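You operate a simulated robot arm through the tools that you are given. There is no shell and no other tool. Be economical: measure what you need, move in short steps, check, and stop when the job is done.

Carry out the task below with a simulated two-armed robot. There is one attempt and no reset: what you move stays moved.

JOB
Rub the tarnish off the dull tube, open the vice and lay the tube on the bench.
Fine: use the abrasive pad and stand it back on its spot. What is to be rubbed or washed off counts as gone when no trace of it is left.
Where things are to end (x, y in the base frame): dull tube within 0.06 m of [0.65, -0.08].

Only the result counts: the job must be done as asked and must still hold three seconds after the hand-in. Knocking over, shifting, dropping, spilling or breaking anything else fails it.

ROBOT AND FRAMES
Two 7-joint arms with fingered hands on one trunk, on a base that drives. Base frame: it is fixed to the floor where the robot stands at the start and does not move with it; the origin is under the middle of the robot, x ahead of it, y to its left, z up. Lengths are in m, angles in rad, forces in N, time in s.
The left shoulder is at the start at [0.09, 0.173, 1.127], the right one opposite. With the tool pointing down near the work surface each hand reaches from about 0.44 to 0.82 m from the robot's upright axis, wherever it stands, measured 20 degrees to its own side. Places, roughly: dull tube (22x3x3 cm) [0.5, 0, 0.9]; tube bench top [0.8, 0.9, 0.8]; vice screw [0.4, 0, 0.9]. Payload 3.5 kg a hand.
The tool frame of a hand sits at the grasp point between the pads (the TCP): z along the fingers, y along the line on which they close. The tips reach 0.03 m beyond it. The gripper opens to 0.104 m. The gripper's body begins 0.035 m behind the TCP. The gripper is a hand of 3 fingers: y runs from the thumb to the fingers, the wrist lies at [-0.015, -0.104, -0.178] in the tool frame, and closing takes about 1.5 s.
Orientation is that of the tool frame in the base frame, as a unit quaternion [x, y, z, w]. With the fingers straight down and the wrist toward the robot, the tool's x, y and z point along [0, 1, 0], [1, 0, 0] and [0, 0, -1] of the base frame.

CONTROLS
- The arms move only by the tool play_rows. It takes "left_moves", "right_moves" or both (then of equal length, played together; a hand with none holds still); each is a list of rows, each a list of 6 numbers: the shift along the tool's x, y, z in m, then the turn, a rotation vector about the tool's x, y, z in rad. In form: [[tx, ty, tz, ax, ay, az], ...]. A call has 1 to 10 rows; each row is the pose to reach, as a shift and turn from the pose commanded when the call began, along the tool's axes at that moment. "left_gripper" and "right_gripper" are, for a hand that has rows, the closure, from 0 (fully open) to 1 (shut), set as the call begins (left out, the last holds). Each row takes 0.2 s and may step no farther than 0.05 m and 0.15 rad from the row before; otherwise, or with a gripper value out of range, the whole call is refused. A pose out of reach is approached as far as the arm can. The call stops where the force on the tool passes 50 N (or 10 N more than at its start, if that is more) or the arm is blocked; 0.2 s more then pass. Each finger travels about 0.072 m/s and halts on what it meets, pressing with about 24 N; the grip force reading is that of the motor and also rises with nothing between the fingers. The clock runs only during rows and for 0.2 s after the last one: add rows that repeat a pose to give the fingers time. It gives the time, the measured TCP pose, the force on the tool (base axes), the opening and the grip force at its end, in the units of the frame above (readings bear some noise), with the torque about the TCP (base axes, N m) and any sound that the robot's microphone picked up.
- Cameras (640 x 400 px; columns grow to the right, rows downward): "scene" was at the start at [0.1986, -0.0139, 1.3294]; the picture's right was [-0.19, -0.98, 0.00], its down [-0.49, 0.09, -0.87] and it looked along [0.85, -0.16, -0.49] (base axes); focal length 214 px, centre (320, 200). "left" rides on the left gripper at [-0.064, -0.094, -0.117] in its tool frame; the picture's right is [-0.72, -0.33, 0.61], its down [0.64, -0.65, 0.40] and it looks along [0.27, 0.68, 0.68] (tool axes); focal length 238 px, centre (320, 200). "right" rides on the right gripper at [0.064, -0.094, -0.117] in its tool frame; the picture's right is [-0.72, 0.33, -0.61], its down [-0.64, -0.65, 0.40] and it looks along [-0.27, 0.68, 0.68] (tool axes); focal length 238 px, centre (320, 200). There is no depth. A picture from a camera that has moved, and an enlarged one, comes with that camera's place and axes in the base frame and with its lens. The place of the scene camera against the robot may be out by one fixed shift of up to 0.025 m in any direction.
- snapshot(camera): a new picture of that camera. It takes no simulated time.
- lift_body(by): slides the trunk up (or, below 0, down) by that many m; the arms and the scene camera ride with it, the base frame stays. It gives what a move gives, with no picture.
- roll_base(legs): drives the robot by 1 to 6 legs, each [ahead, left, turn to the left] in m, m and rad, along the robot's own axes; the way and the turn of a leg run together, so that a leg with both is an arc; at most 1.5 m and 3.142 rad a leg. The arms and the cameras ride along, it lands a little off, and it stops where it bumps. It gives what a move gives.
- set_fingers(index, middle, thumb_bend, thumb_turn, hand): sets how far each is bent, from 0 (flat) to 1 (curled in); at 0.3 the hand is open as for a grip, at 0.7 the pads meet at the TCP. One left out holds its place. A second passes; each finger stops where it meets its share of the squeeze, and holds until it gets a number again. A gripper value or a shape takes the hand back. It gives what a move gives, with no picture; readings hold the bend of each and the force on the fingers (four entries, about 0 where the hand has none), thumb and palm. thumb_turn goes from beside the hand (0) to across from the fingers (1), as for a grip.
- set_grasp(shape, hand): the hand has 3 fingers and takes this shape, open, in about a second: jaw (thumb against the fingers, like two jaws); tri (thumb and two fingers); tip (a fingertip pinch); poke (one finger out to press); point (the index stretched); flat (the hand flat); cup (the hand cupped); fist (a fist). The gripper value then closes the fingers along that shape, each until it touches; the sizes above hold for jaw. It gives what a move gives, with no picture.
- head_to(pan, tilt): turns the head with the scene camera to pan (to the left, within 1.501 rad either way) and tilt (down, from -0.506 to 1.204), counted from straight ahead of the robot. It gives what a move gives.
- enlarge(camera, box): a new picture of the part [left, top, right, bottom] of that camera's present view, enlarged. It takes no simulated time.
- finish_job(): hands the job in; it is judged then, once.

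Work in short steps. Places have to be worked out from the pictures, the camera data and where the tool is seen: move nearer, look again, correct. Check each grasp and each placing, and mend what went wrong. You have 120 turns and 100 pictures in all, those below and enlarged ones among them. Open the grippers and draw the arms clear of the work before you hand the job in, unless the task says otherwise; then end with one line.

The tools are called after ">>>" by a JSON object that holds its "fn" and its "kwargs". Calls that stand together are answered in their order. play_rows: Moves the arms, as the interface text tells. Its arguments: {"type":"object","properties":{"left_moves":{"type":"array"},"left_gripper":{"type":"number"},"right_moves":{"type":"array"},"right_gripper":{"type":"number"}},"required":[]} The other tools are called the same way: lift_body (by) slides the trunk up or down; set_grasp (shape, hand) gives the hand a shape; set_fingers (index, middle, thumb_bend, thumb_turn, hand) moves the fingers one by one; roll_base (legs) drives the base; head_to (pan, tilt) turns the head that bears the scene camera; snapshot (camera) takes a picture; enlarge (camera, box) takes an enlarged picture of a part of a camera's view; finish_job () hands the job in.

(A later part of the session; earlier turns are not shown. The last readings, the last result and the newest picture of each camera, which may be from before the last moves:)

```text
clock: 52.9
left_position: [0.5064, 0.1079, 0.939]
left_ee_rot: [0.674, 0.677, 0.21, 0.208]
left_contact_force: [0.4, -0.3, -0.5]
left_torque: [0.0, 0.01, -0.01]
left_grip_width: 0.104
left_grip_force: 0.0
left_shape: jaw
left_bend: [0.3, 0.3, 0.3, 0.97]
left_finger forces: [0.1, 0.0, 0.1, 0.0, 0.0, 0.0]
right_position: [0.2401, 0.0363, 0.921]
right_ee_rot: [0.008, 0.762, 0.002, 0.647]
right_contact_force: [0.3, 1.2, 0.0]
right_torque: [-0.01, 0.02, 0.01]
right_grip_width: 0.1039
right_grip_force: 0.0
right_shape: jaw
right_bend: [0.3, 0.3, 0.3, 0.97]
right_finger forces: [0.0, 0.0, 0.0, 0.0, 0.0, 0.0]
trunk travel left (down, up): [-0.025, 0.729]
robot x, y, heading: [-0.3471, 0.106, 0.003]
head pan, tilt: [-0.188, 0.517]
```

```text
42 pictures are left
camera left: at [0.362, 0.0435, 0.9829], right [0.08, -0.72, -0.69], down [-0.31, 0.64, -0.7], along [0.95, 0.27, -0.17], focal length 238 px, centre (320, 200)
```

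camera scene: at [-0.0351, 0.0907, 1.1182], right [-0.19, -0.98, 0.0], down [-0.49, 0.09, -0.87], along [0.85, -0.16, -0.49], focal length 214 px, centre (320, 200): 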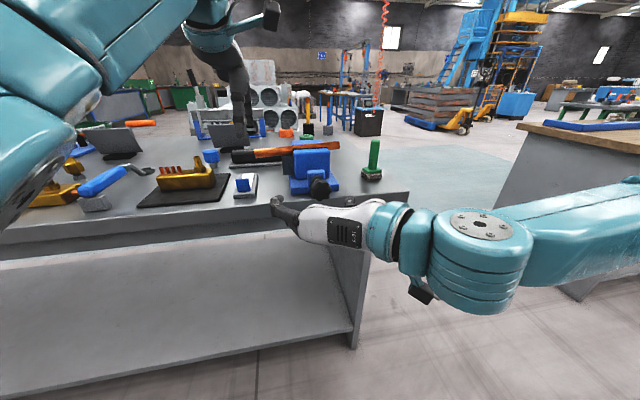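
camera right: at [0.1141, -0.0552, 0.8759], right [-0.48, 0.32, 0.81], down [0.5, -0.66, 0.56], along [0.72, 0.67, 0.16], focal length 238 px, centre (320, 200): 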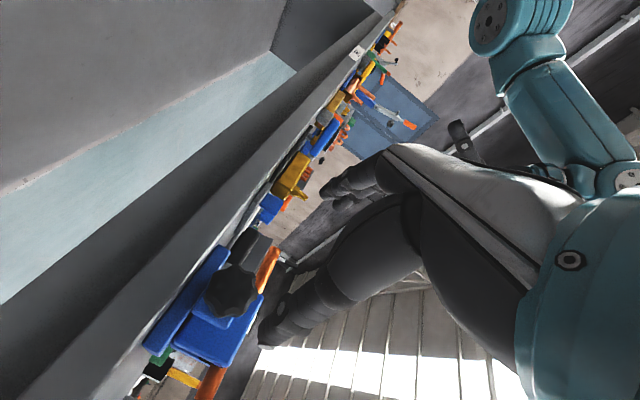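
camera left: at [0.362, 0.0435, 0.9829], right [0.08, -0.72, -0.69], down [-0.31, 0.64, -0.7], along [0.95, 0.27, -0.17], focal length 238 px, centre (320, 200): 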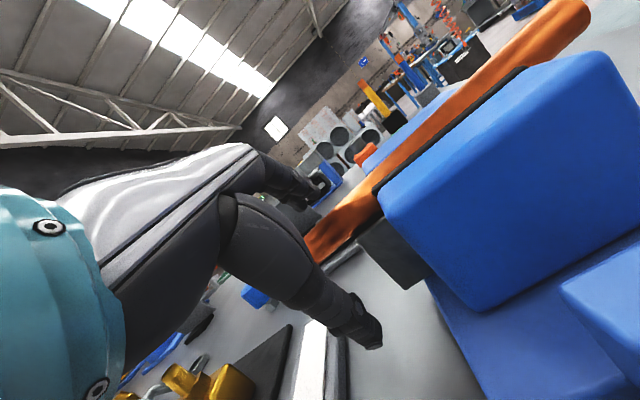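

The tube lies right between thumb and fingers. Closing the left hand.

>>> {"fn": "play_rows", "kwargs": {"left_moves": [[0, 0, 0, 0, 0, 0], [0, 0, 0, 0, 0, 0], [0, 0, 0, 0, 0, 0], [0, 0, 0, 0, 0, 0], [0, 0, 0, 0, 0, 0], [0, 0, 0, 0, 0, 0], [0, 0, 0, 0, 0, 0], [0, 0, 0, 0, 0, 0]], "left_gripper": 1.0}}

>>> {"fn": "snapshot", "kwargs": {"camera": "left"}}

```text
clock: 54.7
left_position: [0.5056, 0.1078, 0.9406]
left_ee_rot: [0.675, 0.676, 0.209, 0.209]
left_contact_force: [0.2, 1.2, 0.2]
left_torque: [0.0, 0.01, 0.03]
left_grip_width: 0.0107
left_grip_force: 23.7
left_shape: jaw
left_bend: [0.72, 0.71, 0.77, 1.0]
left_finger forces: [13.2, 3.0, 0.0, 0.1, 16.3, 0.1]
right_position: [0.2399, 0.0377, 0.9206]
right_ee_rot: [0.008, 0.763, 0.001, 0.647]
right_contact_force: [-0.2, 0.0, 0.4]
right_torque: [-0.01, 0.02, 0.0]
right_grip_width: 0.1039
right_grip_force: 0.0
right_shape: jaw
right_bend: [0.3, 0.3, 0.3, 0.97]
right_finger forces: [0.1, 0.0, 0.1, 0.1, 0.1, 0.0]
trunk travel left (down, up): [-0.025, 0.729]
robot x, y, heading: [-0.3462, 0.1047, 0.005]
head pan, tilt: [-0.188, 0.517]
```

```text
41 pictures are left
camera left: at [0.3619, 0.0437, 0.9833], right [0.08, -0.72, -0.69], down [-0.31, 0.64, -0.7], along [0.95, 0.27, -0.17], focal length 238 px, centre (320, 200)
```

left: 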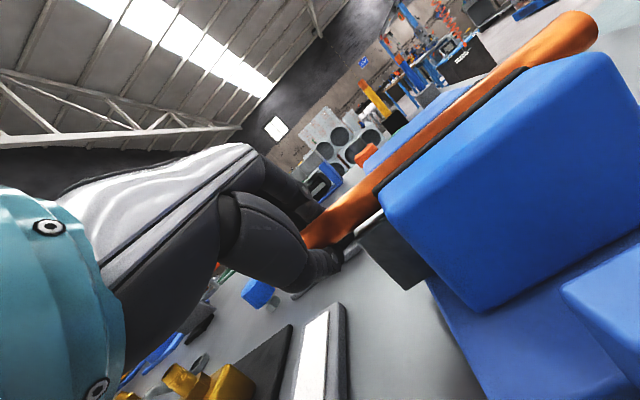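

The tube is gripped. Now the right hand: align with the knob and look.

>>> {"fn": "play_rows", "kwargs": {"right_moves": [[0.01, -0.01, 0.004, 0, 0, 0], [0.02, -0.02, 0.01, 0, 0, 0], [0.028, -0.0275, 0.025, 0, 0, 0], [0.028, -0.0275, 0.03, 0, 0, 0]]}}

>>> {"fn": "snapshot", "kwargs": {"camera": "right"}}

>>> {"fn": "enlarge", "kwargs": {"camera": "scene", "box": [220, 110, 400, 230]}}

```text
clock: 55.7
left_position: [0.506, 0.1076, 0.9393]
left_ee_rot: [0.674, 0.677, 0.209, 0.209]
left_contact_force: [0.7, 0.7, 1.3]
left_torque: [-0.05, 0.0, 0.05]
left_grip_width: 0.0105
left_grip_force: 23.9
left_shape: jaw
left_bend: [0.72, 0.71, 0.77, 1.0]
left_finger forces: [13.6, 2.9, 0.0, 0.0, 15.9, 0.1]
right_position: [0.2401, 0.0381, 0.9194]
right_ee_rot: [0.008, 0.763, 0.001, 0.647]
right_contact_force: [-0.7, 0.1, -0.3]
right_torque: [0.02, 0.0, -0.01]
right_grip_width: 0.1037
right_grip_force: 0.1
right_shape: jaw
right_bend: [0.3, 0.3, 0.3, 0.97]
right_finger forces: [0.0, 0.1, 0.1, 0.0, 0.0, 0.1]
right hand out of reach, approached as far as the arm can: row 1, 2, 3, 4
trunk travel left (down, up): [-0.025, 0.729]
robot x, y, heading: [-0.3496, 0.1005, 0.003]
head pan, tilt: [-0.188, 0.517]
```

```text
40 pictures are left
camera right: at [0.1141, -0.0554, 0.8759], right [-0.48, 0.32, 0.81], down [0.5, -0.66, 0.56], along [0.72, 0.67, 0.16], focal length 238 px, centre (320, 200)
```

right: 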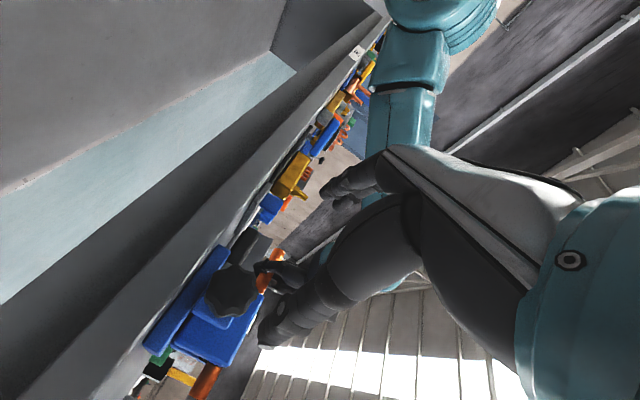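

```text
3.33 times, centred on (310, 170) of scene
camera zoom: at [-0.0352, 0.0908, 1.1182], right [-0.19, -0.98, 0.0], down [-0.49, 0.09, -0.87], along [0.85, -0.16, -0.49], focal length 715 px, centre (353, 300)
```

zoom: 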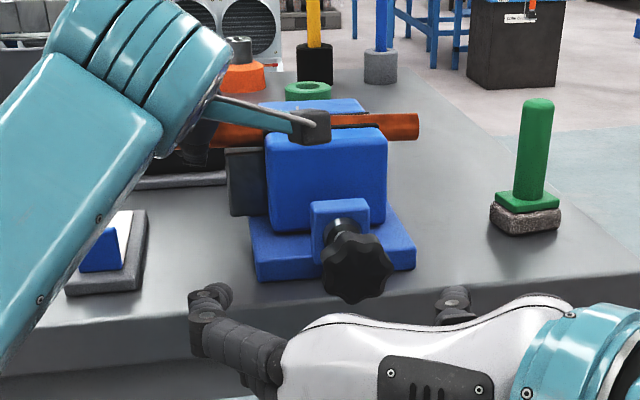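

The wrist limit blocks again; pitching the fingers down more was reachable before, so I let it pitch down 0.3 rad while aligning.

>>> {"fn": "play_rows", "kwargs": {"right_moves": [[0.005, -0.01, 0, 0, 0.1, 0], [0.01, -0.02, 0.0, 0, 0.2, 0], [0.016, -0.0275, 0.004, 0, 0.3, 0], [0.02, -0.0275, 0.01, 0, 0.3, 0], [0.02, -0.0275, 0.01, 0, 0.3, 0]]}}

>>> {"fn": "snapshot", "kwargs": {"camera": "right"}}

```text
clock: 56.9
left_position: [0.5068, 0.1074, 0.9396]
left_ee_rot: [0.675, 0.676, 0.209, 0.21]
left_contact_force: [0.2, 0.2, 0.3]
left_torque: [-0.06, -0.01, 0.02]
left_grip_width: 0.0106
left_grip_force: 23.8
left_shape: jaw
left_bend: [0.73, 0.71, 0.78, 1.0]
left_finger forces: [13.6, 3.0, 0.0, 0.0, 15.6, 0.0]
right_position: [0.2483, 0.0101, 0.8955]
right_ee_rot: [0.008, 0.85, 0.003, 0.526]
right_contact_force: [0.1, 0.5, -0.1]
right_torque: [0.01, 0.02, -0.02]
right_grip_width: 0.1039
right_grip_force: 0.0
right_shape: jaw
right_bend: [0.3, 0.3, 0.3, 0.97]
right_finger forces: [0.0, 0.0, 0.0, 0.1, 0.0, 0.0]
trunk travel left (down, up): [-0.025, 0.729]
robot x, y, heading: [-0.3439, 0.1016, -0.003]
head pan, tilt: [-0.188, 0.517]
```

```text
38 pictures are left
camera right: at [0.1145, -0.0831, 0.8901], right [-0.22, 0.32, 0.92], down [0.64, -0.66, 0.38], along [0.73, 0.68, -0.06], focal length 238 px, centre (320, 200)
```

right: 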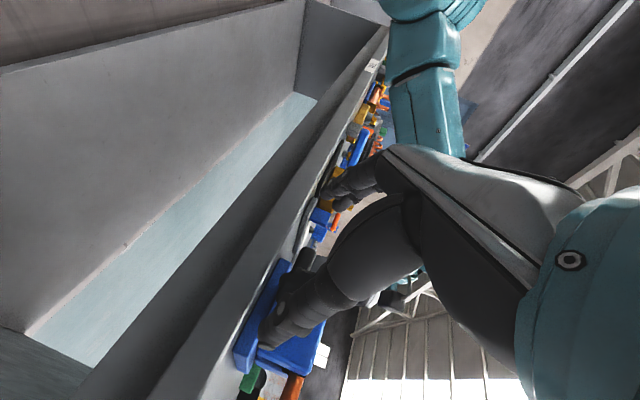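

Now it reaches. I advance onto the knob.

>>> {"fn": "play_rows", "kwargs": {"right_moves": [[-0.01, 0, 0.025, 0, 0, 0], [-0.02, 0, 0.048, 0, -0.05, 0], [-0.03, 0, 0.07, 0, -0.1, 0], [-0.037, 0, 0.087, 0, -0.15, 0], [-0.037, 0, 0.087, 0, -0.15, 0]]}}

>>> {"fn": "snapshot", "kwargs": {"camera": "right"}}

>>> {"fn": "enlarge", "kwargs": {"camera": "scene", "box": [240, 130, 400, 230]}}

```text
clock: 58.1
left_position: [0.5056, 0.1074, 0.9379]
left_ee_rot: [0.675, 0.677, 0.209, 0.208]
left_contact_force: [0.0, 0.1, -0.4]
left_torque: [-0.06, 0.03, 0.05]
left_grip_width: 0.0105
left_grip_force: 24.3
left_shape: jaw
left_bend: [0.73, 0.71, 0.78, 1.0]
left_finger forces: [13.7, 2.9, 0.0, 0.0, 15.6, 0.0]
right_position: [0.3444, 0.0091, 0.8885]
right_ee_rot: [0.008, 0.809, 0.002, 0.588]
right_contact_force: [-0.8, 0.2, -0.7]
right_torque: [0.02, 0.01, -0.03]
right_grip_width: 0.1041
right_grip_force: 0.0
right_shape: jaw
right_bend: [0.3, 0.3, 0.3, 0.97]
right_finger forces: [0.0, 0.0, 0.0, 0.1, 0.1, 0.1]
trunk travel left (down, up): [-0.025, 0.729]
robot x, y, heading: [-0.3463, 0.104, 0.002]
head pan, tilt: [-0.188, 0.517]
```

```text
37 pictures are left
camera right: at [0.213, -0.083, 0.8629], right [-0.36, 0.32, 0.88], down [0.57, -0.66, 0.48], along [0.74, 0.68, 0.05], focal length 238 px, centre (320, 200)
```

right: 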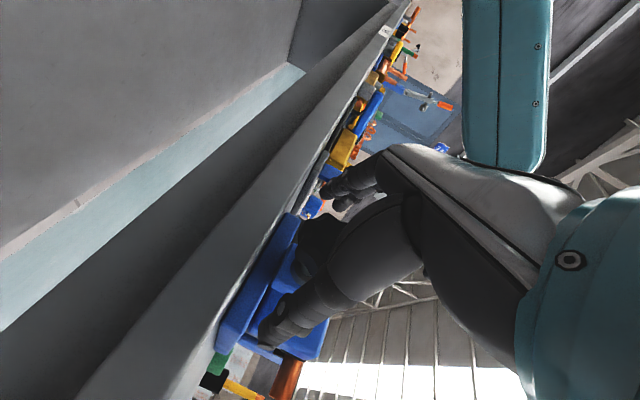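

```text
4.00 times, centred on (320, 180) of scene
camera zoom: at [-0.0351, 0.0907, 1.1182], right [-0.19, -0.98, 0.0], down [-0.49, 0.09, -0.87], along [0.85, -0.16, -0.49], focal length 858 px, centre (320, 280)
```

zoom: 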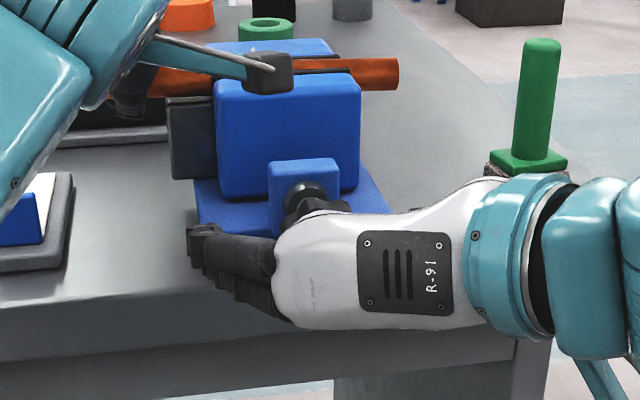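

The knob sits between thumb and fingers. Closing on it.

>>> {"fn": "play_rows", "kwargs": {"right_moves": [[0, 0, 0, 0, 0, 0], [0, 0, 0, 0, 0, 0], [0, 0, 0, 0, 0, 0], [0, 0, 0, 0, 0, 0], [0, 0, 0, 0, 0, 0], [0, 0, 0, 0, 0, 0]], "right_gripper": 1.0}}

```text
clock: 59.5
left_position: [0.5076, 0.1071, 0.9383]
left_ee_rot: [0.675, 0.676, 0.209, 0.208]
left_contact_force: [-0.1, 0.5, 0.6]
left_torque: [-0.04, 0.0, 0.02]
left_grip_width: 0.0105
left_grip_force: 24.2
left_shape: jaw
left_bend: [0.73, 0.71, 0.78, 1.0]
left_finger forces: [13.2, 3.3, 0.1, 0.0, 15.2, 0.1]
right_position: [0.3448, 0.0088, 0.8877]
right_ee_rot: [0.008, 0.809, 0.002, 0.588]
right_contact_force: [7.6, -0.4, -3.7]
right_torque: [-0.01, 0.04, -0.1]
right_grip_width: 0.03
right_grip_force: 23.8
right_shape: jaw
right_bend: [0.74, 0.56, 0.75, 1.0]
right_finger forces: [12.2, 6.6, 0.0, 0.0, 19.4, 0.0]
trunk travel left (down, up): [-0.025, 0.729]
robot x, y, heading: [-0.3438, 0.1061, -0.001]
head pan, tilt: [-0.188, 0.517]
```

Gripped (middle finger and thumb bearing). I try turning anticlockwise about the screw axis by 0.75 rad.

>>> {"fn": "play_rows", "kwargs": {"right_moves": [[0, 0, 0, 0.046, 0, -0.143], [0, 0, 0, 0.093, 0, -0.285], [0, 0, 0, 0.139, 0, -0.428], [0, 0, 0, 0.185, 0, -0.57], [0, 0, 0, 0.232, 0, -0.713], [0, 0, 0, 0.232, 0, -0.713]]}}

>>> {"fn": "snapshot", "kwargs": {"camera": "right"}}

>>> {"fn": "enlarge", "kwargs": {"camera": "scene", "box": [240, 130, 400, 230]}}

```text
clock: 60.9
left_position: [0.5055, 0.1083, 0.9404]
left_ee_rot: [0.675, 0.676, 0.209, 0.209]
left_contact_force: [0.0, -0.4, -0.5]
left_torque: [-0.03, 0.02, 0.0]
left_grip_width: 0.0106
left_grip_force: 23.7
left_shape: jaw
left_bend: [0.73, 0.71, 0.78, 1.0]
left_finger forces: [12.2, 3.3, 0.1, 0.1, 15.1, 0.0]
right_position: [0.2809, -0.0786, 0.832]
right_ee_rot: [-0.185, 0.76, -0.259, 0.567]
right_contact_force: [-0.2, 0.6, -0.1]
right_torque: [0.03, 0.03, 0.0]
right_grip_width: 0.0224
right_grip_force: 24.2
right_shape: jaw
right_bend: [0.75, 0.74, 0.83, 1.0]
right_finger forces: [0.0, 0.0, 0.0, 0.0, 0.0, 0.0]
right hand out of reach, approached as far as the arm can: row 3, 4, 5, 6
trunk travel left (down, up): [-0.025, 0.729]
robot x, y, heading: [-0.3482, 0.1003, -0.002]
head pan, tilt: [-0.188, 0.517]
```

```text
35 pictures are left
camera right: at [0.1503, -0.1703, 0.8659], right [-0.38, 0.79, 0.49], down [0.56, -0.23, 0.79], along [0.74, 0.57, -0.36], focal length 238 px, centre (320, 200)
```

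right: 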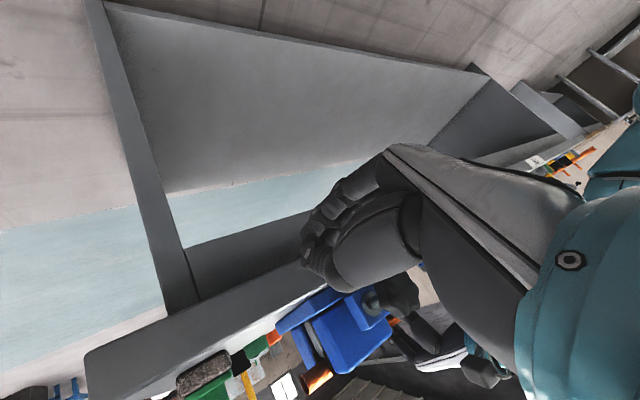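

```text
4.00 times, centred on (320, 180) of scene
camera zoom: at [-0.0354, 0.0907, 1.1183], right [-0.19, -0.98, 0.0], down [-0.49, 0.09, -0.87], along [0.85, -0.16, -0.49], focal length 858 px, centre (320, 280)
```

zoom: 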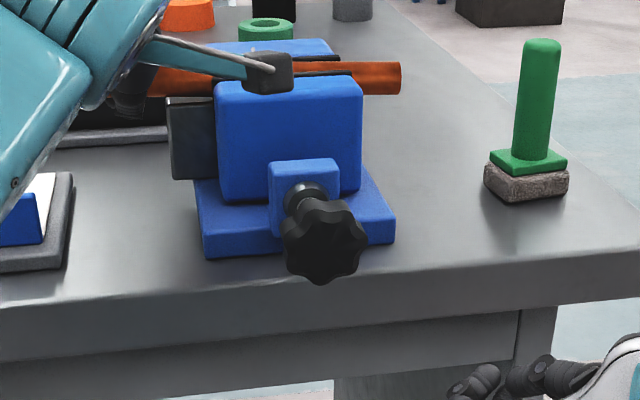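

The hand slipped off the knob because the right arm ran into its inner limit, so the knob should be more to its own side. I release the tube (still clamped), back the left hand off, and draw the right hand back.

>>> {"fn": "play_rows", "kwargs": {"left_moves": [[0, 0, 0, 0, 0, 0], [0, 0, 0, 0, 0, 0], [0, 0, 0, 0, 0, 0], [0, 0, 0, 0, 0, 0], [0, 0, 0, 0, 0, 0], [0, 0, 0, 0, 0, 0], [0, -0.005, -0.03, 0, 0, 0], [0, -0.01, -0.06, 0, 0, 0], [0, -0.01, -0.09, 0, 0, 0], [0, -0.01, -0.12, 0, 0, 0]], "left_gripper": 0.0, "right_moves": [[0, 0, -0.01, 0, 0, 0], [0, 0, -0.02, 0, 0, 0.1], [0, 0, -0.03, 0, 0, 0.2], [0, 0, -0.03, 0, 0, 0.3], [0, 0, -0.03, 0, 0, 0.4], [0, 0, -0.03, 0, 0, 0.5], [0, 0, -0.03, 0, 0, 0.5], [0, 0, -0.03, 0, 0, 0.5], [0, 0, -0.03, 0, 0, 0.5], [0, 0, -0.03, 0, 0, 0.5]], "right_gripper": 0.0}}

>>> {"fn": "enlarge", "kwargs": {"camera": "scene", "box": [220, 110, 400, 230]}}

```text
clock: 63.1
left_position: [0.4311, 0.1084, 1.0322]
left_ee_rot: [0.675, 0.677, 0.208, 0.209]
left_contact_force: [-0.2, 0.3, -0.3]
left_torque: [-0.01, -0.04, -0.03]
left_grip_width: 0.1035
left_grip_force: 0.1
left_shape: jaw
left_bend: [0.3, 0.3, 0.3, 0.98]
left_finger forces: [0.0, 0.1, 0.0, 0.0, 0.1, 0.0]
right_position: [0.255, -0.0855, 0.8686]
right_ee_rot: [-0.004, 0.785, -0.122, 0.607]
right_contact_force: [0.2, 0.1, 0.0]
right_torque: [-0.03, 0.03, 0.02]
right_grip_width: 0.1037
right_grip_force: 0.1
right_shape: jaw
right_bend: [0.3, 0.3, 0.3, 0.98]
right_finger forces: [0.0, 0.0, 0.0, 0.0, 0.1, 0.0]
right hand out of reach, approached as far as the arm can: row 4, 5, 6, 7, 8, 9, 10
trunk travel left (down, up): [-0.025, 0.729]
robot x, y, heading: [-0.3483, 0.107, 0.002]
head pan, tilt: [-0.188, 0.517]
```

```text
3.33 times, centred on (310, 170) of scene
camera zoom: at [-0.0354, 0.0907, 1.1183], right [-0.19, -0.98, 0.0], down [-0.49, 0.09, -0.87], along [0.85, -0.16, -0.49], focal length 715 px, centre (353, 300)
```

zoom: 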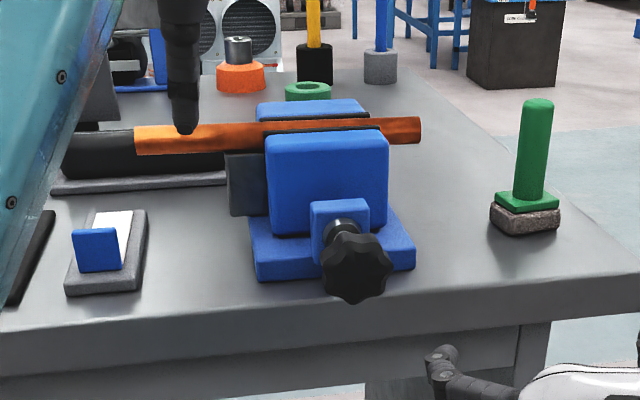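

The front jaw has come slightly toward me, so the turning direction is right and the tube still sits. I shift the base 0.14 m left.

>>> {"fn": "roll_base", "kwargs": {"legs": [[0, 0.14, 0]]}}

>>> {"fn": "play_rows", "kwargs": {"right_moves": [[0, -0.01, 0, 0, 0.0, 0.0], [0, -0.02, 0, -0.05, 0.05, 0.1], [0, -0.03, 0, -0.05, 0.1, 0.2]]}}

```text
clock: 64.4
left_position: [0.4308, 0.2444, 1.031]
left_ee_rot: [0.675, 0.676, 0.209, 0.208]
left_contact_force: [-0.1, -0.4, -0.3]
left_torque: [0.0, 0.02, 0.02]
left_grip_width: 0.1035
left_grip_force: 0.2
left_shape: jaw
left_bend: [0.3, 0.3, 0.3, 0.98]
left_finger forces: [0.0, 0.1, 0.0, 0.1, 0.1, 0.0]
right_position: [0.2545, 0.0506, 0.8679]
right_ee_rot: [-0.003, 0.784, -0.124, 0.608]
right_contact_force: [-0.3, 0.1, -0.6]
right_torque: [-0.01, 0.0, -0.01]
right_grip_width: 0.1034
right_grip_force: 0.0
right_shape: jaw
right_bend: [0.3, 0.3, 0.3, 0.98]
right_finger forces: [0.0, 0.1, 0.0, 0.0, 0.0, 0.0]
trunk travel left (down, up): [-0.025, 0.729]
robot x, y, heading: [-0.3464, 0.24, 0.009]
head pan, tilt: [-0.188, 0.517]
```

```text
clock: 65.2
left_position: [0.4307, 0.2425, 1.0309]
left_ee_rot: [0.676, 0.676, 0.208, 0.209]
left_contact_force: [0.1, 0.2, 0.2]
left_torque: [0.02, -0.02, 0.04]
left_grip_width: 0.1034
left_grip_force: 0.0
left_shape: jaw
left_bend: [0.3, 0.3, 0.3, 0.98]
left_finger forces: [0.0, 0.1, 0.1, 0.0, 0.0, 0.0]
right_position: [0.2509, 0.0214, 0.8741]
right_ee_rot: [0.066, 0.814, -0.041, 0.576]
right_contact_force: [0.6, -0.2, 0.0]
right_torque: [-0.01, -0.03, 0.0]
right_grip_width: 0.1035
right_grip_force: 0.0
right_shape: jaw
right_bend: [0.3, 0.3, 0.3, 0.98]
right_finger forces: [0.1, 0.1, 0.0, 0.0, 0.1, 0.0]
trunk travel left (down, up): [-0.025, 0.729]
robot x, y, heading: [-0.3483, 0.2424, -0.003]
head pan, tilt: [-0.188, 0.517]
```

Good reach there. I test how far the hand can roll the opposite way (clockwise) in front of the knob, to have a long stroke.

>>> {"fn": "play_rows", "kwargs": {"right_moves": [[-0.005, -0.005, 0, -0.049, 0.03, 0.14], [-0.0105, -0.011, -0.002, -0.098, 0.06, 0.28], [-0.0105, -0.011, -0.002, -0.148, 0.09, 0.42], [-0.0105, -0.011, -0.002, -0.197, 0.12, 0.56], [-0.0105, -0.011, -0.002, -0.247, 0.15, 0.7], [-0.0105, -0.011, -0.002, -0.296, 0.18, 0.84], [-0.0105, -0.011, -0.002, -0.345, 0.21, 0.98], [-0.0105, -0.011, -0.002, -0.345, 0.21, 0.98]]}}

```text
refused: row 1 steps farther than a row can; nothing moved
```

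Slightly over the turn limit; smaller steps.

>>> {"fn": "play_rows", "kwargs": {"right_moves": [[-0.005, -0.005, 0, -0.045, 0.028, 0.13], [-0.0105, -0.011, -0.002, -0.09, 0.056, 0.26], [-0.0105, -0.011, -0.002, -0.135, 0.084, 0.39], [-0.0105, -0.011, -0.002, -0.18, 0.112, 0.52], [-0.0105, -0.011, -0.002, -0.225, 0.14, 0.65], [-0.0105, -0.011, -0.002, -0.27, 0.168, 0.78], [-0.0105, -0.011, -0.002, -0.315, 0.196, 0.91], [-0.0105, -0.011, -0.002, -0.315, 0.196, 0.91]]}}

```text
clock: 67.0
left_position: [0.4306, 0.2427, 1.0318]
left_ee_rot: [0.675, 0.676, 0.21, 0.209]
left_contact_force: [-0.7, -0.9, 1.2]
left_torque: [-0.01, 0.02, 0.04]
left_grip_width: 0.1037
left_grip_force: 0.2
left_shape: jaw
left_bend: [0.3, 0.3, 0.3, 0.98]
left_finger forces: [0.1, 0.0, 0.1, 0.0, 0.1, 0.1]
right_position: [0.2567, -0.0091, 0.9955]
right_ee_rot: [0.329, 0.766, 0.326, 0.445]
right_contact_force: [-0.1, 1.1, -0.2]
right_torque: [0.03, -0.01, 0.05]
right_grip_width: 0.1042
right_grip_force: 0.0
right_shape: jaw
right_bend: [0.3, 0.3, 0.3, 0.98]
right_finger forces: [0.0, 0.1, 0.1, 0.0, 0.0, 0.1]
right hand out of reach, approached as far as the arm can: row 3, 4, 5, 6, 7, 8
trunk travel left (down, up): [-0.025, 0.729]
robot x, y, heading: [-0.3462, 0.2379, 0.004]
head pan, tilt: [-0.188, 0.517]
```

The low wrist position isn't reachable this folded; a straighter arm should do better. I back the base 0.1 m and to the right 0.07 m so the knob is straight ahead of the right shoulder.

>>> {"fn": "roll_base", "kwargs": {"legs": [[-0.1, -0.07, 0]]}}

>>> {"fn": "play_rows", "kwargs": {"right_moves": [[0, 0, 0.02, 0, 0, -0.1], [0, 0, 0.04, 0, 0, -0.2], [0, 0, 0.06, 0, 0, -0.3], [0, 0, 0.08, 0, 0, -0.4], [0, 0, 0.08, 0, 0, -0.5], [0, 0, 0.08, 0, 0, -0.6], [0, 0, 0.08, 0, 0, -0.7]]}}

```text
clock: 68.2
left_position: [0.3322, 0.1721, 1.031]
left_ee_rot: [0.675, 0.676, 0.21, 0.209]
left_contact_force: [-0.5, -0.4, -0.1]
left_torque: [0.01, 0.01, 0.0]
left_grip_width: 0.1036
left_grip_force: 0.0
left_shape: jaw
left_bend: [0.3, 0.3, 0.3, 0.98]
left_finger forces: [0.1, 0.1, 0.0, 0.0, 0.1, 0.0]
right_position: [0.1588, -0.0787, 0.9955]
right_ee_rot: [0.329, 0.766, 0.326, 0.445]
right_contact_force: [0.0, -0.2, 0.6]
right_torque: [-0.01, -0.03, 0.0]
right_grip_width: 0.1038
right_grip_force: 0.0
right_shape: jaw
right_bend: [0.3, 0.3, 0.3, 0.98]
right_finger forces: [0.0, 0.0, 0.1, 0.0, 0.0, 0.0]
trunk travel left (down, up): [-0.025, 0.729]
robot x, y, heading: [-0.4456, 0.1696, -0.001]
head pan, tilt: [-0.188, 0.517]
```

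```text
clock: 69.8
left_position: [0.3328, 0.1726, 1.0315]
left_ee_rot: [0.675, 0.677, 0.209, 0.207]
left_contact_force: [0.1, -0.7, -0.4]
left_torque: [0.02, -0.02, 0.0]
left_grip_width: 0.1037
left_grip_force: 0.1
left_shape: jaw
left_bend: [0.3, 0.3, 0.3, 0.98]
left_finger forces: [0.0, 0.1, 0.0, 0.0, 0.1, 0.0]
right_position: [0.2303, -0.0632, 0.9622]
right_ee_rot: [0.046, 0.833, 0.153, 0.529]
right_contact_force: [-0.2, -0.4, -0.7]
right_torque: [0.0, -0.01, 0.0]
right_grip_width: 0.1037
right_grip_force: 0.0
right_shape: jaw
right_bend: [0.3, 0.3, 0.3, 0.98]
right_finger forces: [0.0, 0.0, 0.0, 0.0, 0.1, 0.0]
trunk travel left (down, up): [-0.025, 0.729]
robot x, y, heading: [-0.4461, 0.1692, 0.004]
head pan, tilt: [-0.188, 0.517]
```

Now I aim for the level pre-grasp pose [0.27,0.010,0.89] facing the knob.

>>> {"fn": "play_rows", "kwargs": {"right_moves": [[0.0156, 0.011, 0.02, 0.045, -0.059, -0.066], [0.0312, 0.022, 0.04, 0.09, -0.118, -0.133], [0.047, 0.033, 0.06, 0.135, -0.176, -0.2], [0.0624, 0.044, 0.079, 0.18, -0.235, -0.266], [0.0624, 0.044, 0.079, 0.18, -0.235, -0.266]]}}

```text
clock: 71.0
left_position: [0.3328, 0.1734, 1.0313]
left_ee_rot: [0.675, 0.676, 0.209, 0.208]
left_contact_force: [0.2, -0.1, 0.2]
left_torque: [0.01, -0.01, 0.01]
left_grip_width: 0.1036
left_grip_force: 0.1
left_shape: jaw
left_bend: [0.3, 0.3, 0.3, 0.98]
left_finger forces: [0.0, 0.1, 0.0, 0.1, 0.0, 0.1]
right_position: [0.2678, -0.0019, 0.9052]
right_ee_rot: [0.007, 0.786, 0.026, 0.618]
right_contact_force: [-0.6, 0.9, 0.1]
right_torque: [-0.01, -0.03, 0.01]
right_grip_width: 0.1036
right_grip_force: 0.1
right_shape: jaw
right_bend: [0.3, 0.3, 0.3, 0.98]
right_finger forces: [0.0, 0.0, 0.0, 0.1, 0.0, 0.0]
right hand out of reach, approached as far as the arm can: row 4, 5
trunk travel left (down, up): [-0.025, 0.729]
robot x, y, heading: [-0.4444, 0.1721, 0.006]
head pan, tilt: [-0.188, 0.517]
```

Nearly there. I test a clockwise roll of 0.5 rad while easing to [0.29,0.010,0.885], still in front of the knob.

>>> {"fn": "play_rows", "kwargs": {"right_moves": [[0.005, 0.004, 0.01, -0.03, -0.006, 0.12], [0.01, 0.008, 0.02, -0.06, -0.013, 0.243], [0.014, 0.01, 0.0265, -0.09, -0.02, 0.364], [0.014, 0.01, 0.0265, -0.118, -0.026, 0.486], [0.014, 0.01, 0.0265, -0.118, -0.026, 0.486]]}}

>>> {"fn": "enlarge", "kwargs": {"camera": "scene", "box": [240, 120, 400, 220]}}

```text
clock: 72.2
left_position: [0.3319, 0.1741, 1.0305]
left_ee_rot: [0.675, 0.676, 0.208, 0.208]
left_contact_force: [-0.1, 0.2, -1.2]
left_torque: [0.0, 0.02, 0.0]
left_grip_width: 0.1038
left_grip_force: 0.0
left_shape: jaw
left_bend: [0.3, 0.3, 0.3, 0.98]
left_finger forces: [0.0, 0.1, 0.0, 0.0, 0.0, 0.0]
right_position: [0.3056, -0.0085, 0.9629]
right_ee_rot: [0.151, 0.765, 0.211, 0.59]
right_contact_force: [-0.1, -0.8, 0.1]
right_torque: [-0.02, 0.02, 0.0]
right_grip_width: 0.1038
right_grip_force: 0.0
right_shape: jaw
right_bend: [0.3, 0.3, 0.3, 0.98]
right_finger forces: [0.0, 0.0, 0.1, 0.0, 0.1, 0.1]
right hand out of reach, approached as far as the arm can: row 1, 2, 3, 4, 5
trunk travel left (down, up): [-0.025, 0.729]
robot x, y, heading: [-0.4433, 0.1689, 0.001]
head pan, tilt: [-0.188, 0.517]
```

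```text
4.00 times, centred on (320, 170) of scene
camera zoom: at [-0.1338, 0.1566, 1.1182], right [-0.19, -0.98, 0.0], down [-0.49, 0.09, -0.87], along [0.85, -0.16, -0.49], focal length 858 px, centre (320, 320)
```

zoom: 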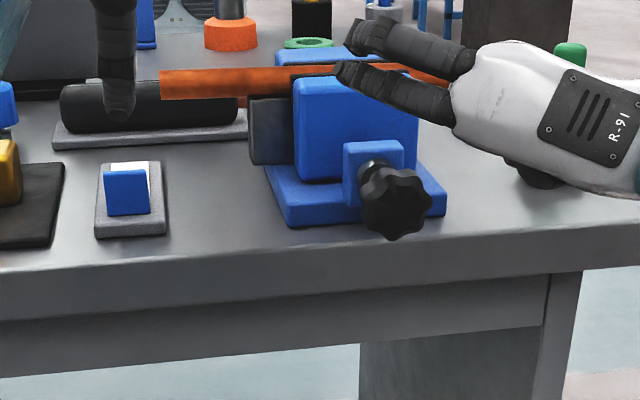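

Clockwise is blocked. I test the other sense instead: roll −0.6 rad with 0.4 rad downward pitch, held back in front of the knob.

>>> {"fn": "play_rows", "kwargs": {"right_moves": [[0, 0, -0.03, 0.048, 0.017, -0.132], [0.01, 0, -0.04, 0.096, 0.033, -0.265], [0.025, -0.005, -0.04, 0.143, 0.05, -0.4], [0.04, -0.01, -0.04, 0.19, 0.067, -0.53], [0.06, -0.015, -0.03, 0.24, 0.083, -0.66], [0.078, -0.02, -0.02, 0.287, 0.1, -0.795], [0.078, -0.02, -0.011, 0.335, 0.117, -0.93], [0.078, -0.02, -0.011, 0.382, 0.133, -1.06], [0.078, -0.02, -0.011, 0.382, 0.133, -1.06]]}}

```text
clock: 74.2
left_position: [0.3323, 0.1726, 1.0313]
left_ee_rot: [0.675, 0.676, 0.209, 0.209]
left_contact_force: [-0.1, -0.4, 0.0]
left_torque: [-0.02, -0.03, 0.0]
left_grip_width: 0.1036
left_grip_force: 0.1
left_shape: jaw
left_bend: [0.3, 0.3, 0.3, 0.98]
left_finger forces: [0.0, 0.0, 0.0, 0.0, 0.0, 0.0]
right_position: [0.2225, -0.0131, 0.8427]
right_ee_rot: [-0.138, 0.787, -0.231, 0.555]
right_contact_force: [0.6, 0.3, 0.4]
right_torque: [0.01, 0.01, -0.01]
right_grip_width: 0.1035
right_grip_force: 0.1
right_shape: jaw
right_bend: [0.3, 0.3, 0.3, 0.97]
right_finger forces: [0.0, 0.1, 0.0, 0.0, 0.0, 0.0]
right hand out of reach, approached as far as the arm can: row 7, 8, 9
trunk travel left (down, up): [-0.025, 0.729]
robot x, y, heading: [-0.4433, 0.1675, 0.005]
head pan, tilt: [-0.188, 0.517]
```

Fingers-forward has too little roll range at this height. A better plan: trunk back up, fingers pointing down, gripping the knob from above and swinging the hand about the screw axis. I raise the trunk and drive forward.

>>> {"fn": "lift_body", "kwargs": {"by": 0.2}}

>>> {"fn": "roll_base", "kwargs": {"legs": [[0.2, -0.06, 0]]}}

```text
clock: 76.4
left_position: [0.3337, 0.1736, 1.2298]
left_ee_rot: [0.675, 0.676, 0.208, 0.208]
left_contact_force: [-0.2, 0.0, -0.4]
left_torque: [-0.04, -0.02, 0.0]
left_grip_width: 0.1035
left_grip_force: 0.1
left_shape: jaw
left_bend: [0.3, 0.3, 0.3, 0.98]
left_finger forces: [0.0, 0.0, 0.0, 0.0, 0.0, 0.0]
right_position: [0.1404, -0.0141, 1.1754]
right_ee_rot: [-0.107, 0.71, -0.245, 0.652]
right_contact_force: [-0.2, 0.0, 0.0]
right_torque: [-0.02, -0.03, 0.01]
right_grip_width: 0.1036
right_grip_force: 0.1
right_shape: jaw
right_bend: [0.3, 0.3, 0.3, 0.97]
right_finger forces: [0.0, 0.1, 0.1, 0.0, 0.0, 0.0]
trunk travel left (down, up): [-0.225, 0.529]
robot x, y, heading: [-0.4462, 0.169, 0.001]
head pan, tilt: [-0.188, 0.517]
```

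```text
clock: 78.1
left_position: [0.5358, 0.1159, 1.2301]
left_ee_rot: [0.674, 0.677, 0.209, 0.208]
left_contact_force: [-0.1, 0.9, -0.3]
left_torque: [-0.01, -0.01, 0.0]
left_grip_width: 0.1036
left_grip_force: 0.1
left_shape: jaw
left_bend: [0.3, 0.3, 0.3, 0.98]
left_finger forces: [0.0, 0.0, 0.0, 0.0, 0.1, 0.0]
right_position: [0.3427, -0.0724, 1.1757]
right_ee_rot: [-0.109, 0.709, -0.244, 0.652]
right_contact_force: [-0.5, 0.5, -0.1]
right_torque: [0.0, 0.0, -0.01]
right_grip_width: 0.104
right_grip_force: 0.1
right_shape: jaw
right_bend: [0.3, 0.3, 0.3, 0.97]
right_finger forces: [0.0, 0.1, 0.0, 0.0, 0.0, 0.0]
trunk travel left (down, up): [-0.225, 0.529]
robot x, y, heading: [-0.2412, 0.1116, -0.001]
head pan, tilt: [-0.188, 0.517]
```

Now I turn the right hand to point down with its closing line along y, above the knob.

>>> {"fn": "play_rows", "kwargs": {"right_moves": [[0.005, 0.012, -0.01, -0.05, 0.134, 0.022], [0.011, 0.025, -0.012, -0.1, 0.268, 0.045], [0.017, 0.038, -0.012, -0.15, 0.402, 0.067], [0.023, 0.05, -0.012, -0.2, 0.536, 0.09], [0.03, 0.063, -0.012, -0.25, 0.67, 0.112], [0.036, 0.076, -0.012, -0.3, 0.804, 0.134], [0.042, 0.089, -0.012, -0.351, 0.938, 0.157], [0.048, 0.102, -0.012, -0.401, 1.072, 0.179], [0.055, 0.116, -0.012, -0.451, 1.206, 0.202], [0.061, 0.129, -0.012, -0.501, 1.34, 0.224]]}}

>>> {"fn": "snapshot", "kwargs": {"camera": "right"}}

```text
clock: 80.3
left_position: [0.5336, 0.1147, 1.2318]
left_ee_rot: [0.673, 0.677, 0.21, 0.208]
left_contact_force: [-0.1, 0.0, 0.5]
left_torque: [0.01, 0.0, 0.02]
left_grip_width: 0.1033
left_grip_force: 0.1
left_shape: jaw
left_bend: [0.3, 0.3, 0.3, 0.98]
left_finger forces: [0.0, 0.1, 0.0, 0.1, 0.1, 0.0]
right_position: [0.1672, 0.0582, 0.94]
right_ee_rot: [0.018, 0.992, -0.028, 0.124]
right_contact_force: [0.2, -0.1, -0.2]
right_torque: [0.01, -0.03, 0.04]
right_grip_width: 0.1039
right_grip_force: 0.2
right_shape: jaw
right_bend: [0.3, 0.3, 0.3, 0.98]
right_finger forces: [0.0, 0.1, 0.1, 0.0, 0.0, 0.0]
right hand out of reach, approached as far as the arm can: row 1, 2, 3, 4, 5, 6, 7, 8, 9, 10
trunk travel left (down, up): [-0.225, 0.529]
robot x, y, heading: [-0.2427, 0.1113, 0.007]
head pan, tilt: [-0.188, 0.517]
```

```text
31 pictures are left
camera right: at [0.0735, -0.0269, 1.0434], right [0.56, 0.34, 0.75], down [0.69, -0.69, -0.2], along [0.46, 0.63, -0.63], focal length 238 px, centre (320, 200)
```

right: 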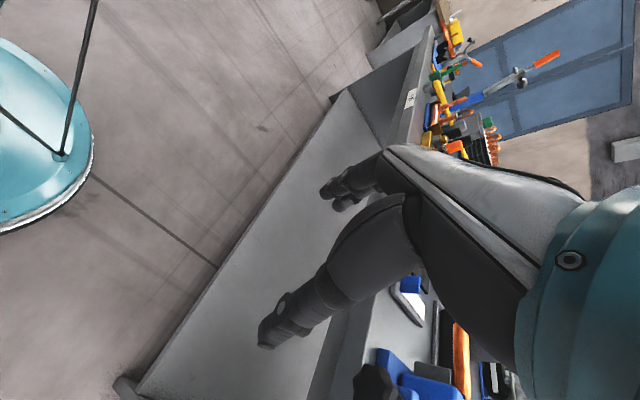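

Orientation is nearly right; position got left behind. I raise and move forward over the knob.

>>> {"fn": "play_rows", "kwargs": {"right_moves": [[-0.012, 0, -0.045, 0, 0.05, 0], [-0.0246, 0, -0.09, 0, 0.1, 0], [-0.065, -0.01, -0.085, 0, 0.15, 0], [-0.105, -0.02, -0.077, 0, 0.2, 0], [-0.145, -0.03, -0.067, 0, 0.248, 0], [-0.18, -0.04, -0.057, 0, 0.248, 0], [-0.197, -0.046, -0.053, 0, 0.248, 0], [-0.197, -0.046, -0.053, 0, 0.248, 0]]}}

>>> {"fn": "snapshot", "kwargs": {"camera": "right"}}

```text
clock: 82.1
left_position: [0.5345, 0.1153, 1.231]
left_ee_rot: [0.674, 0.677, 0.21, 0.208]
left_contact_force: [0.3, 0.7, -0.8]
left_torque: [0.04, 0.0, -0.02]
left_grip_width: 0.1032
left_grip_force: 0.1
left_shape: jaw
left_bend: [0.3, 0.3, 0.3, 0.98]
left_finger forces: [0.0, 0.0, 0.0, 0.0, 0.1, 0.0]
right_position: [0.1109, 0.1052, 1.0171]
right_ee_rot: [0.025, 0.999, -0.025, 0.002]
right_contact_force: [-0.9, -0.2, 0.4]
right_torque: [0.01, 0.01, 0.0]
right_grip_width: 0.104
right_grip_force: 0.1
right_shape: jaw
right_bend: [0.3, 0.3, 0.3, 0.98]
right_finger forces: [0.0, 0.0, 0.0, 0.0, 0.1, 0.0]
right hand out of reach, approached as far as the arm can: row 1, 2, 3, 4, 5, 6, 7, 8
trunk travel left (down, up): [-0.225, 0.529]
robot x, y, heading: [-0.2426, 0.107, 0.003]
head pan, tilt: [-0.188, 0.517]
```

```text
30 pictures are left
camera right: at [0.0421, 0.0197, 1.1385], right [0.73, 0.32, 0.6], down [0.61, -0.7, -0.37], along [0.3, 0.63, -0.71], focal length 238 px, centre (320, 200)
```

right: 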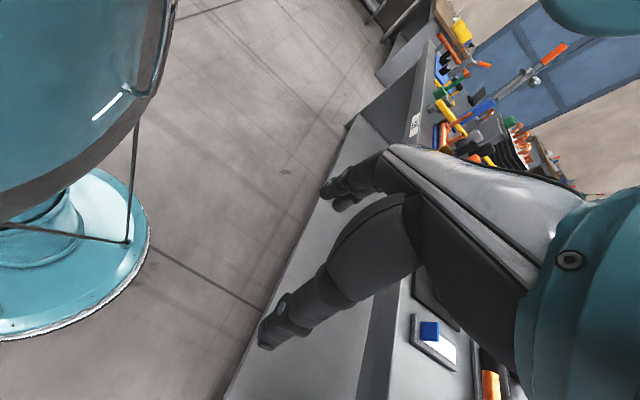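

The IK prefers orientation and got into an awkward branch. I restore the natural right-hand pose (fingers down, wrist to the robot); the plan is to stand at the knob's side facing +y, where a plain pitch of the right hand turns the knob. The support bar under the tube should carry it once the jaws open.

>>> {"fn": "play_rows", "kwargs": {"right_moves": [[-0.013, -0.023, -0.015, 0, 0, 0.145], [-0.026, -0.047, -0.03, 0, 0, 0.29], [-0.039, -0.07, -0.045, 0, 0, 0.435], [-0.052, -0.094, -0.06, 0, 0, 0.58], [-0.065, -0.118, -0.075, 0, 0, 0.725], [-0.078, -0.141, -0.09, 0, 0, 0.87], [-0.091, -0.165, -0.105, 0, 0, 1.015], [-0.104, -0.188, -0.12, 0, 0, 1.16], [-0.117, -0.212, -0.135, 0, 0, 1.305], [-0.13, -0.235, -0.15, 0, 0, 1.45]], "left_moves": [[0, 0, 0, 0.1, 0, 0], [0, 0, 0, 0.2, 0, 0], [0, 0, 0, 0.3, 0, 0], [0, 0, 0, 0.4, 0, 0], [0, 0, 0, 0.5, 0, 0], [0, 0, 0, 0.6, 0, 0], [0, 0, 0, 0.6, 0, 0], [0, 0, 0, 0.6, 0, 0], [0, 0, 0, 0.6, 0, 0], [0, 0, 0, 0.6, 0, 0]]}}

>>> {"fn": "enlarge", "kwargs": {"camera": "scene", "box": [200, 100, 520, 300]}}

```text
clock: 84.3
left_position: [0.4427, 0.1437, 1.1903]
left_ee_rot: [0.705, 0.709, 0.001, 0.0]
left_contact_force: [0.2, 0.6, 0.8]
left_torque: [-0.03, 0.0, -0.03]
left_grip_width: 0.1042
left_grip_force: 0.2
left_shape: jaw
left_bend: [0.3, 0.3, 0.3, 0.98]
left_finger forces: [0.1, 0.0, 0.0, 0.0, 0.0, 0.0]
left hand out of reach, approached as far as the arm can: row 1, 2, 3, 4, 5, 6, 7, 8, 9, 10
right_position: [0.238, -0.1255, 1.185]
right_ee_rot: [0.68, 0.733, -0.019, 0.019]
right_contact_force: [-0.8, -0.1, 0.4]
right_torque: [0.02, -0.02, 0.03]
right_grip_width: 0.1037
right_grip_force: 0.0
right_shape: jaw
right_bend: [0.3, 0.3, 0.3, 0.98]
right_finger forces: [0.0, 0.0, 0.0, 0.1, 0.1, 0.1]
trunk travel left (down, up): [-0.225, 0.529]
robot x, y, heading: [-0.2405, 0.1115, 0.007]
head pan, tilt: [-0.188, 0.517]
```

```text
2.00 times, centred on (360, 200) of scene
camera zoom: at [-0.0457, 0.0971, 1.3296], right [-0.18, -0.98, 0.0], down [-0.49, 0.09, -0.87], along [0.86, -0.16, -0.49], focal length 429 px, centre (240, 200)
```

zoom: 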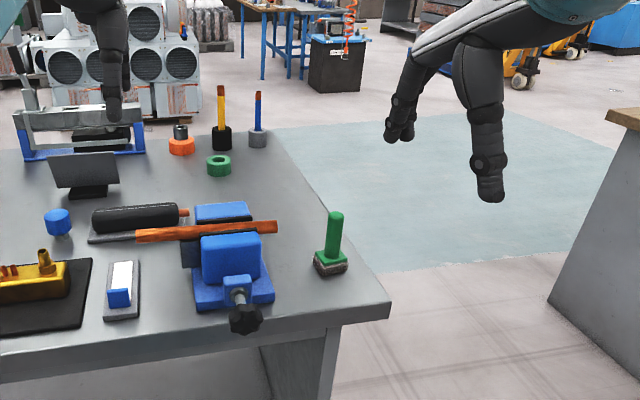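

Both arms are back in natural poses. I drive to the right side of the vice and turn to face +y.

>>> {"fn": "roll_base", "kwargs": {"legs": [[0, -0.63, 0], [0, 0, 1.57], [0, -0.24, 0]]}}

>>> {"fn": "head_to", "kwargs": {"pan": -0.5, "tilt": 0.65}}

>>> {"fn": "snapshot", "kwargs": {"camera": "scene"}}

>>> {"fn": "snapshot", "kwargs": {"camera": "right"}}

```text
clock: 93.1
left_position: [-0.0497, 0.1621, 1.1898]
left_ee_rot: [-0.019, 1.0, 0.0, -0.001]
left_contact_force: [0.8, 0.1, -0.2]
left_torque: [-0.01, 0.01, 0.0]
left_grip_width: 0.1037
left_grip_force: 0.0
left_shape: jaw
left_bend: [0.3, 0.3, 0.3, 0.98]
left_finger forces: [0.0, 0.0, 0.1, 0.1, 0.1, 0.0]
right_position: [0.2251, -0.0359, 1.1824]
right_ee_rot: [-0.054, 0.998, 0.001, 0.026]
right_contact_force: [0.4, 0.2, 0.0]
right_torque: [-0.01, 0.0, 0.03]
right_grip_width: 0.1037
right_grip_force: 0.0
right_shape: jaw
right_bend: [0.3, 0.3, 0.3, 0.98]
right_finger forces: [0.0, 0.0, 0.0, 0.0, 0.1, 0.1]
trunk travel left (down, up): [-0.225, 0.529]
robot x, y, heading: [0.0017, -0.5235, 1.612]
head pan, tilt: [-0.188, 0.517]
```

```text
clock: 93.9
left_position: [-0.0505, 0.1608, 1.1899]
left_ee_rot: [-0.018, 1.0, 0.0, 0.001]
left_contact_force: [-0.3, -0.1, 1.1]
left_torque: [-0.02, -0.01, -0.01]
left_grip_width: 0.1041
left_grip_force: 0.1
left_shape: jaw
left_bend: [0.3, 0.3, 0.3, 0.98]
left_finger forces: [0.1, 0.0, 0.1, 0.1, 0.0, 0.0]
right_position: [0.2251, -0.0361, 1.1838]
right_ee_rot: [-0.054, 0.998, 0.001, 0.026]
right_contact_force: [-0.1, -0.4, -0.8]
right_torque: [0.01, 0.01, -0.01]
right_grip_width: 0.1036
right_grip_force: 0.0
right_shape: jaw
right_bend: [0.3, 0.3, 0.3, 0.98]
right_finger forces: [0.1, 0.0, 0.1, 0.0, 0.0, 0.1]
trunk travel left (down, up): [-0.225, 0.529]
robot x, y, heading: [0.01, -0.5239, 1.611]
head pan, tilt: [-0.499, 0.649]
```

```text
28 pictures are left
camera scene: at [0.0486, -0.3433, 1.3177], right [0.9, -0.44, 0.0], down [-0.27, -0.54, -0.8], along [0.35, 0.71, -0.6], focal length 214 px, centre (320, 200)
```

scene: 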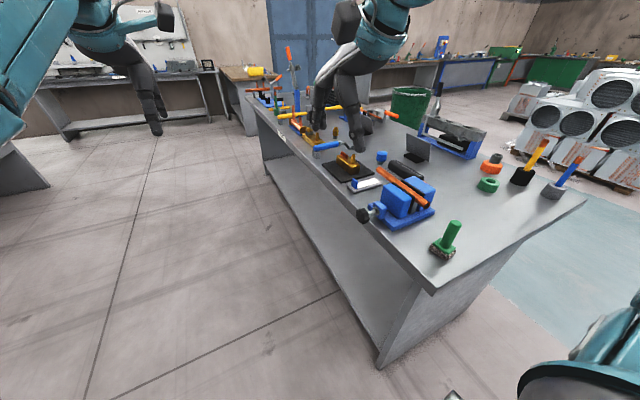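

```text
27 pictures are left
camera right: at [0.1663, -0.1367, 1.2971], right [0.65, 0.4, 0.65], down [0.73, -0.58, -0.37], along [0.23, 0.71, -0.66], focal length 238 px, centre (320, 200)
```

right: 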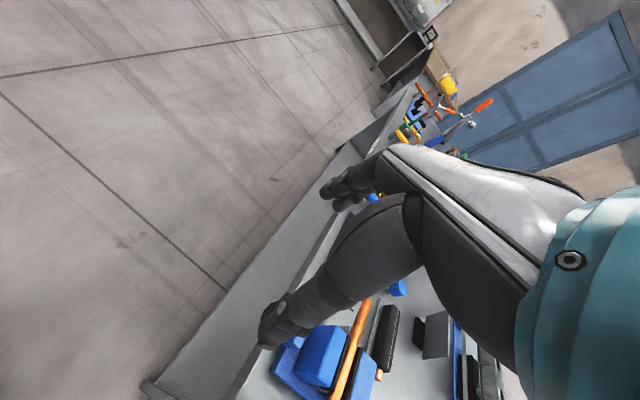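

The robot stands well. I bring the right hand over the knob, squaring its yaw, and look.

>>> {"fn": "play_rows", "kwargs": {"right_moves": [[-0.03, 0.008, 0.03, 0, 0.02, 0.04], [-0.06, 0.016, 0.06, 0, 0.04, 0.08], [-0.09, 0.024, 0.09, 0, 0.052, 0.108], [-0.119, 0.032, 0.11, 0, 0.052, 0.108], [-0.119, 0.032, 0.11, 0, 0.052, 0.108]]}}

>>> {"fn": "snapshot", "kwargs": {"camera": "right"}}

>>> {"fn": "enlarge", "kwargs": {"camera": "scene", "box": [300, 130, 480, 260]}}

```text
clock: 95.1
left_position: [-0.0506, 0.1605, 1.1897]
left_ee_rot: [-0.018, 1.0, 0.0, 0.0]
left_contact_force: [-0.1, 0.6, 0.5]
left_torque: [-0.01, 0.0, 0.01]
left_grip_width: 0.1039
left_grip_force: 0.1
left_shape: jaw
left_bend: [0.3, 0.3, 0.3, 0.98]
left_finger forces: [0.0, 0.0, 0.1, 0.0, 0.0, 0.0]
right_position: [0.3472, 0.0116, 1.0796]
right_ee_rot: [0.0, 1.0, 0.001, 0.0]
right_contact_force: [-0.1, 0.3, 0.2]
right_torque: [0.03, 0.02, 0.02]
right_grip_width: 0.1039
right_grip_force: 0.0
right_shape: jaw
right_bend: [0.3, 0.3, 0.3, 0.98]
right_finger forces: [0.0, 0.0, 0.0, 0.0, 0.0, 0.0]
trunk travel left (down, up): [-0.225, 0.529]
robot x, y, heading: [0.0028, -0.526, 1.602]
head pan, tilt: [-0.499, 0.649]
```

```text
26 pictures are left
camera right: at [0.2833, -0.0829, 1.1968], right [0.72, 0.33, 0.61], down [0.64, -0.65, -0.4], along [0.27, 0.69, -0.68], focal length 238 px, centre (320, 200)
```

right: 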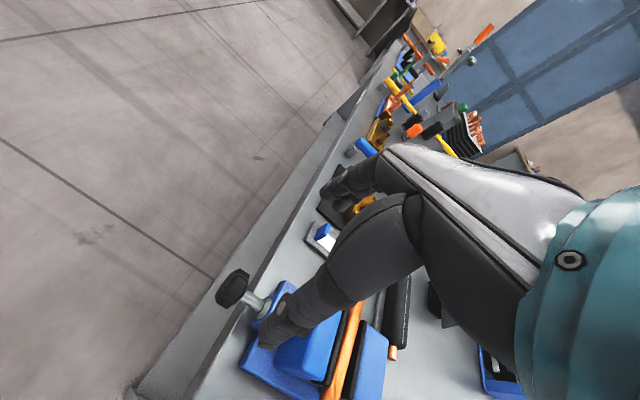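

```text
3.08 times, centred on (390, 195) of scene
camera zoom: at [0.0484, -0.3435, 1.3177], right [0.9, -0.45, 0.0], down [-0.27, -0.54, -0.8], along [0.35, 0.71, -0.6], focal length 660 px, centre (105, 215)
```

zoom: 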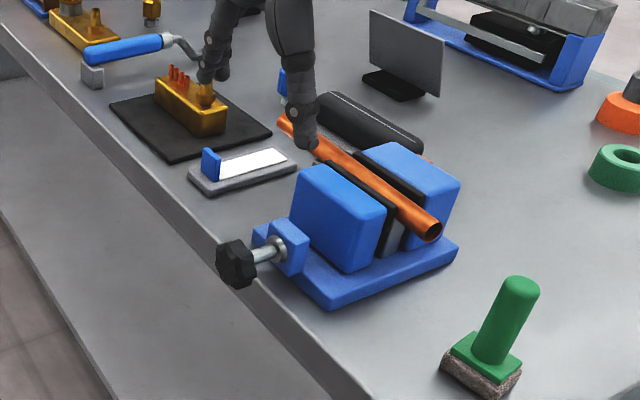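

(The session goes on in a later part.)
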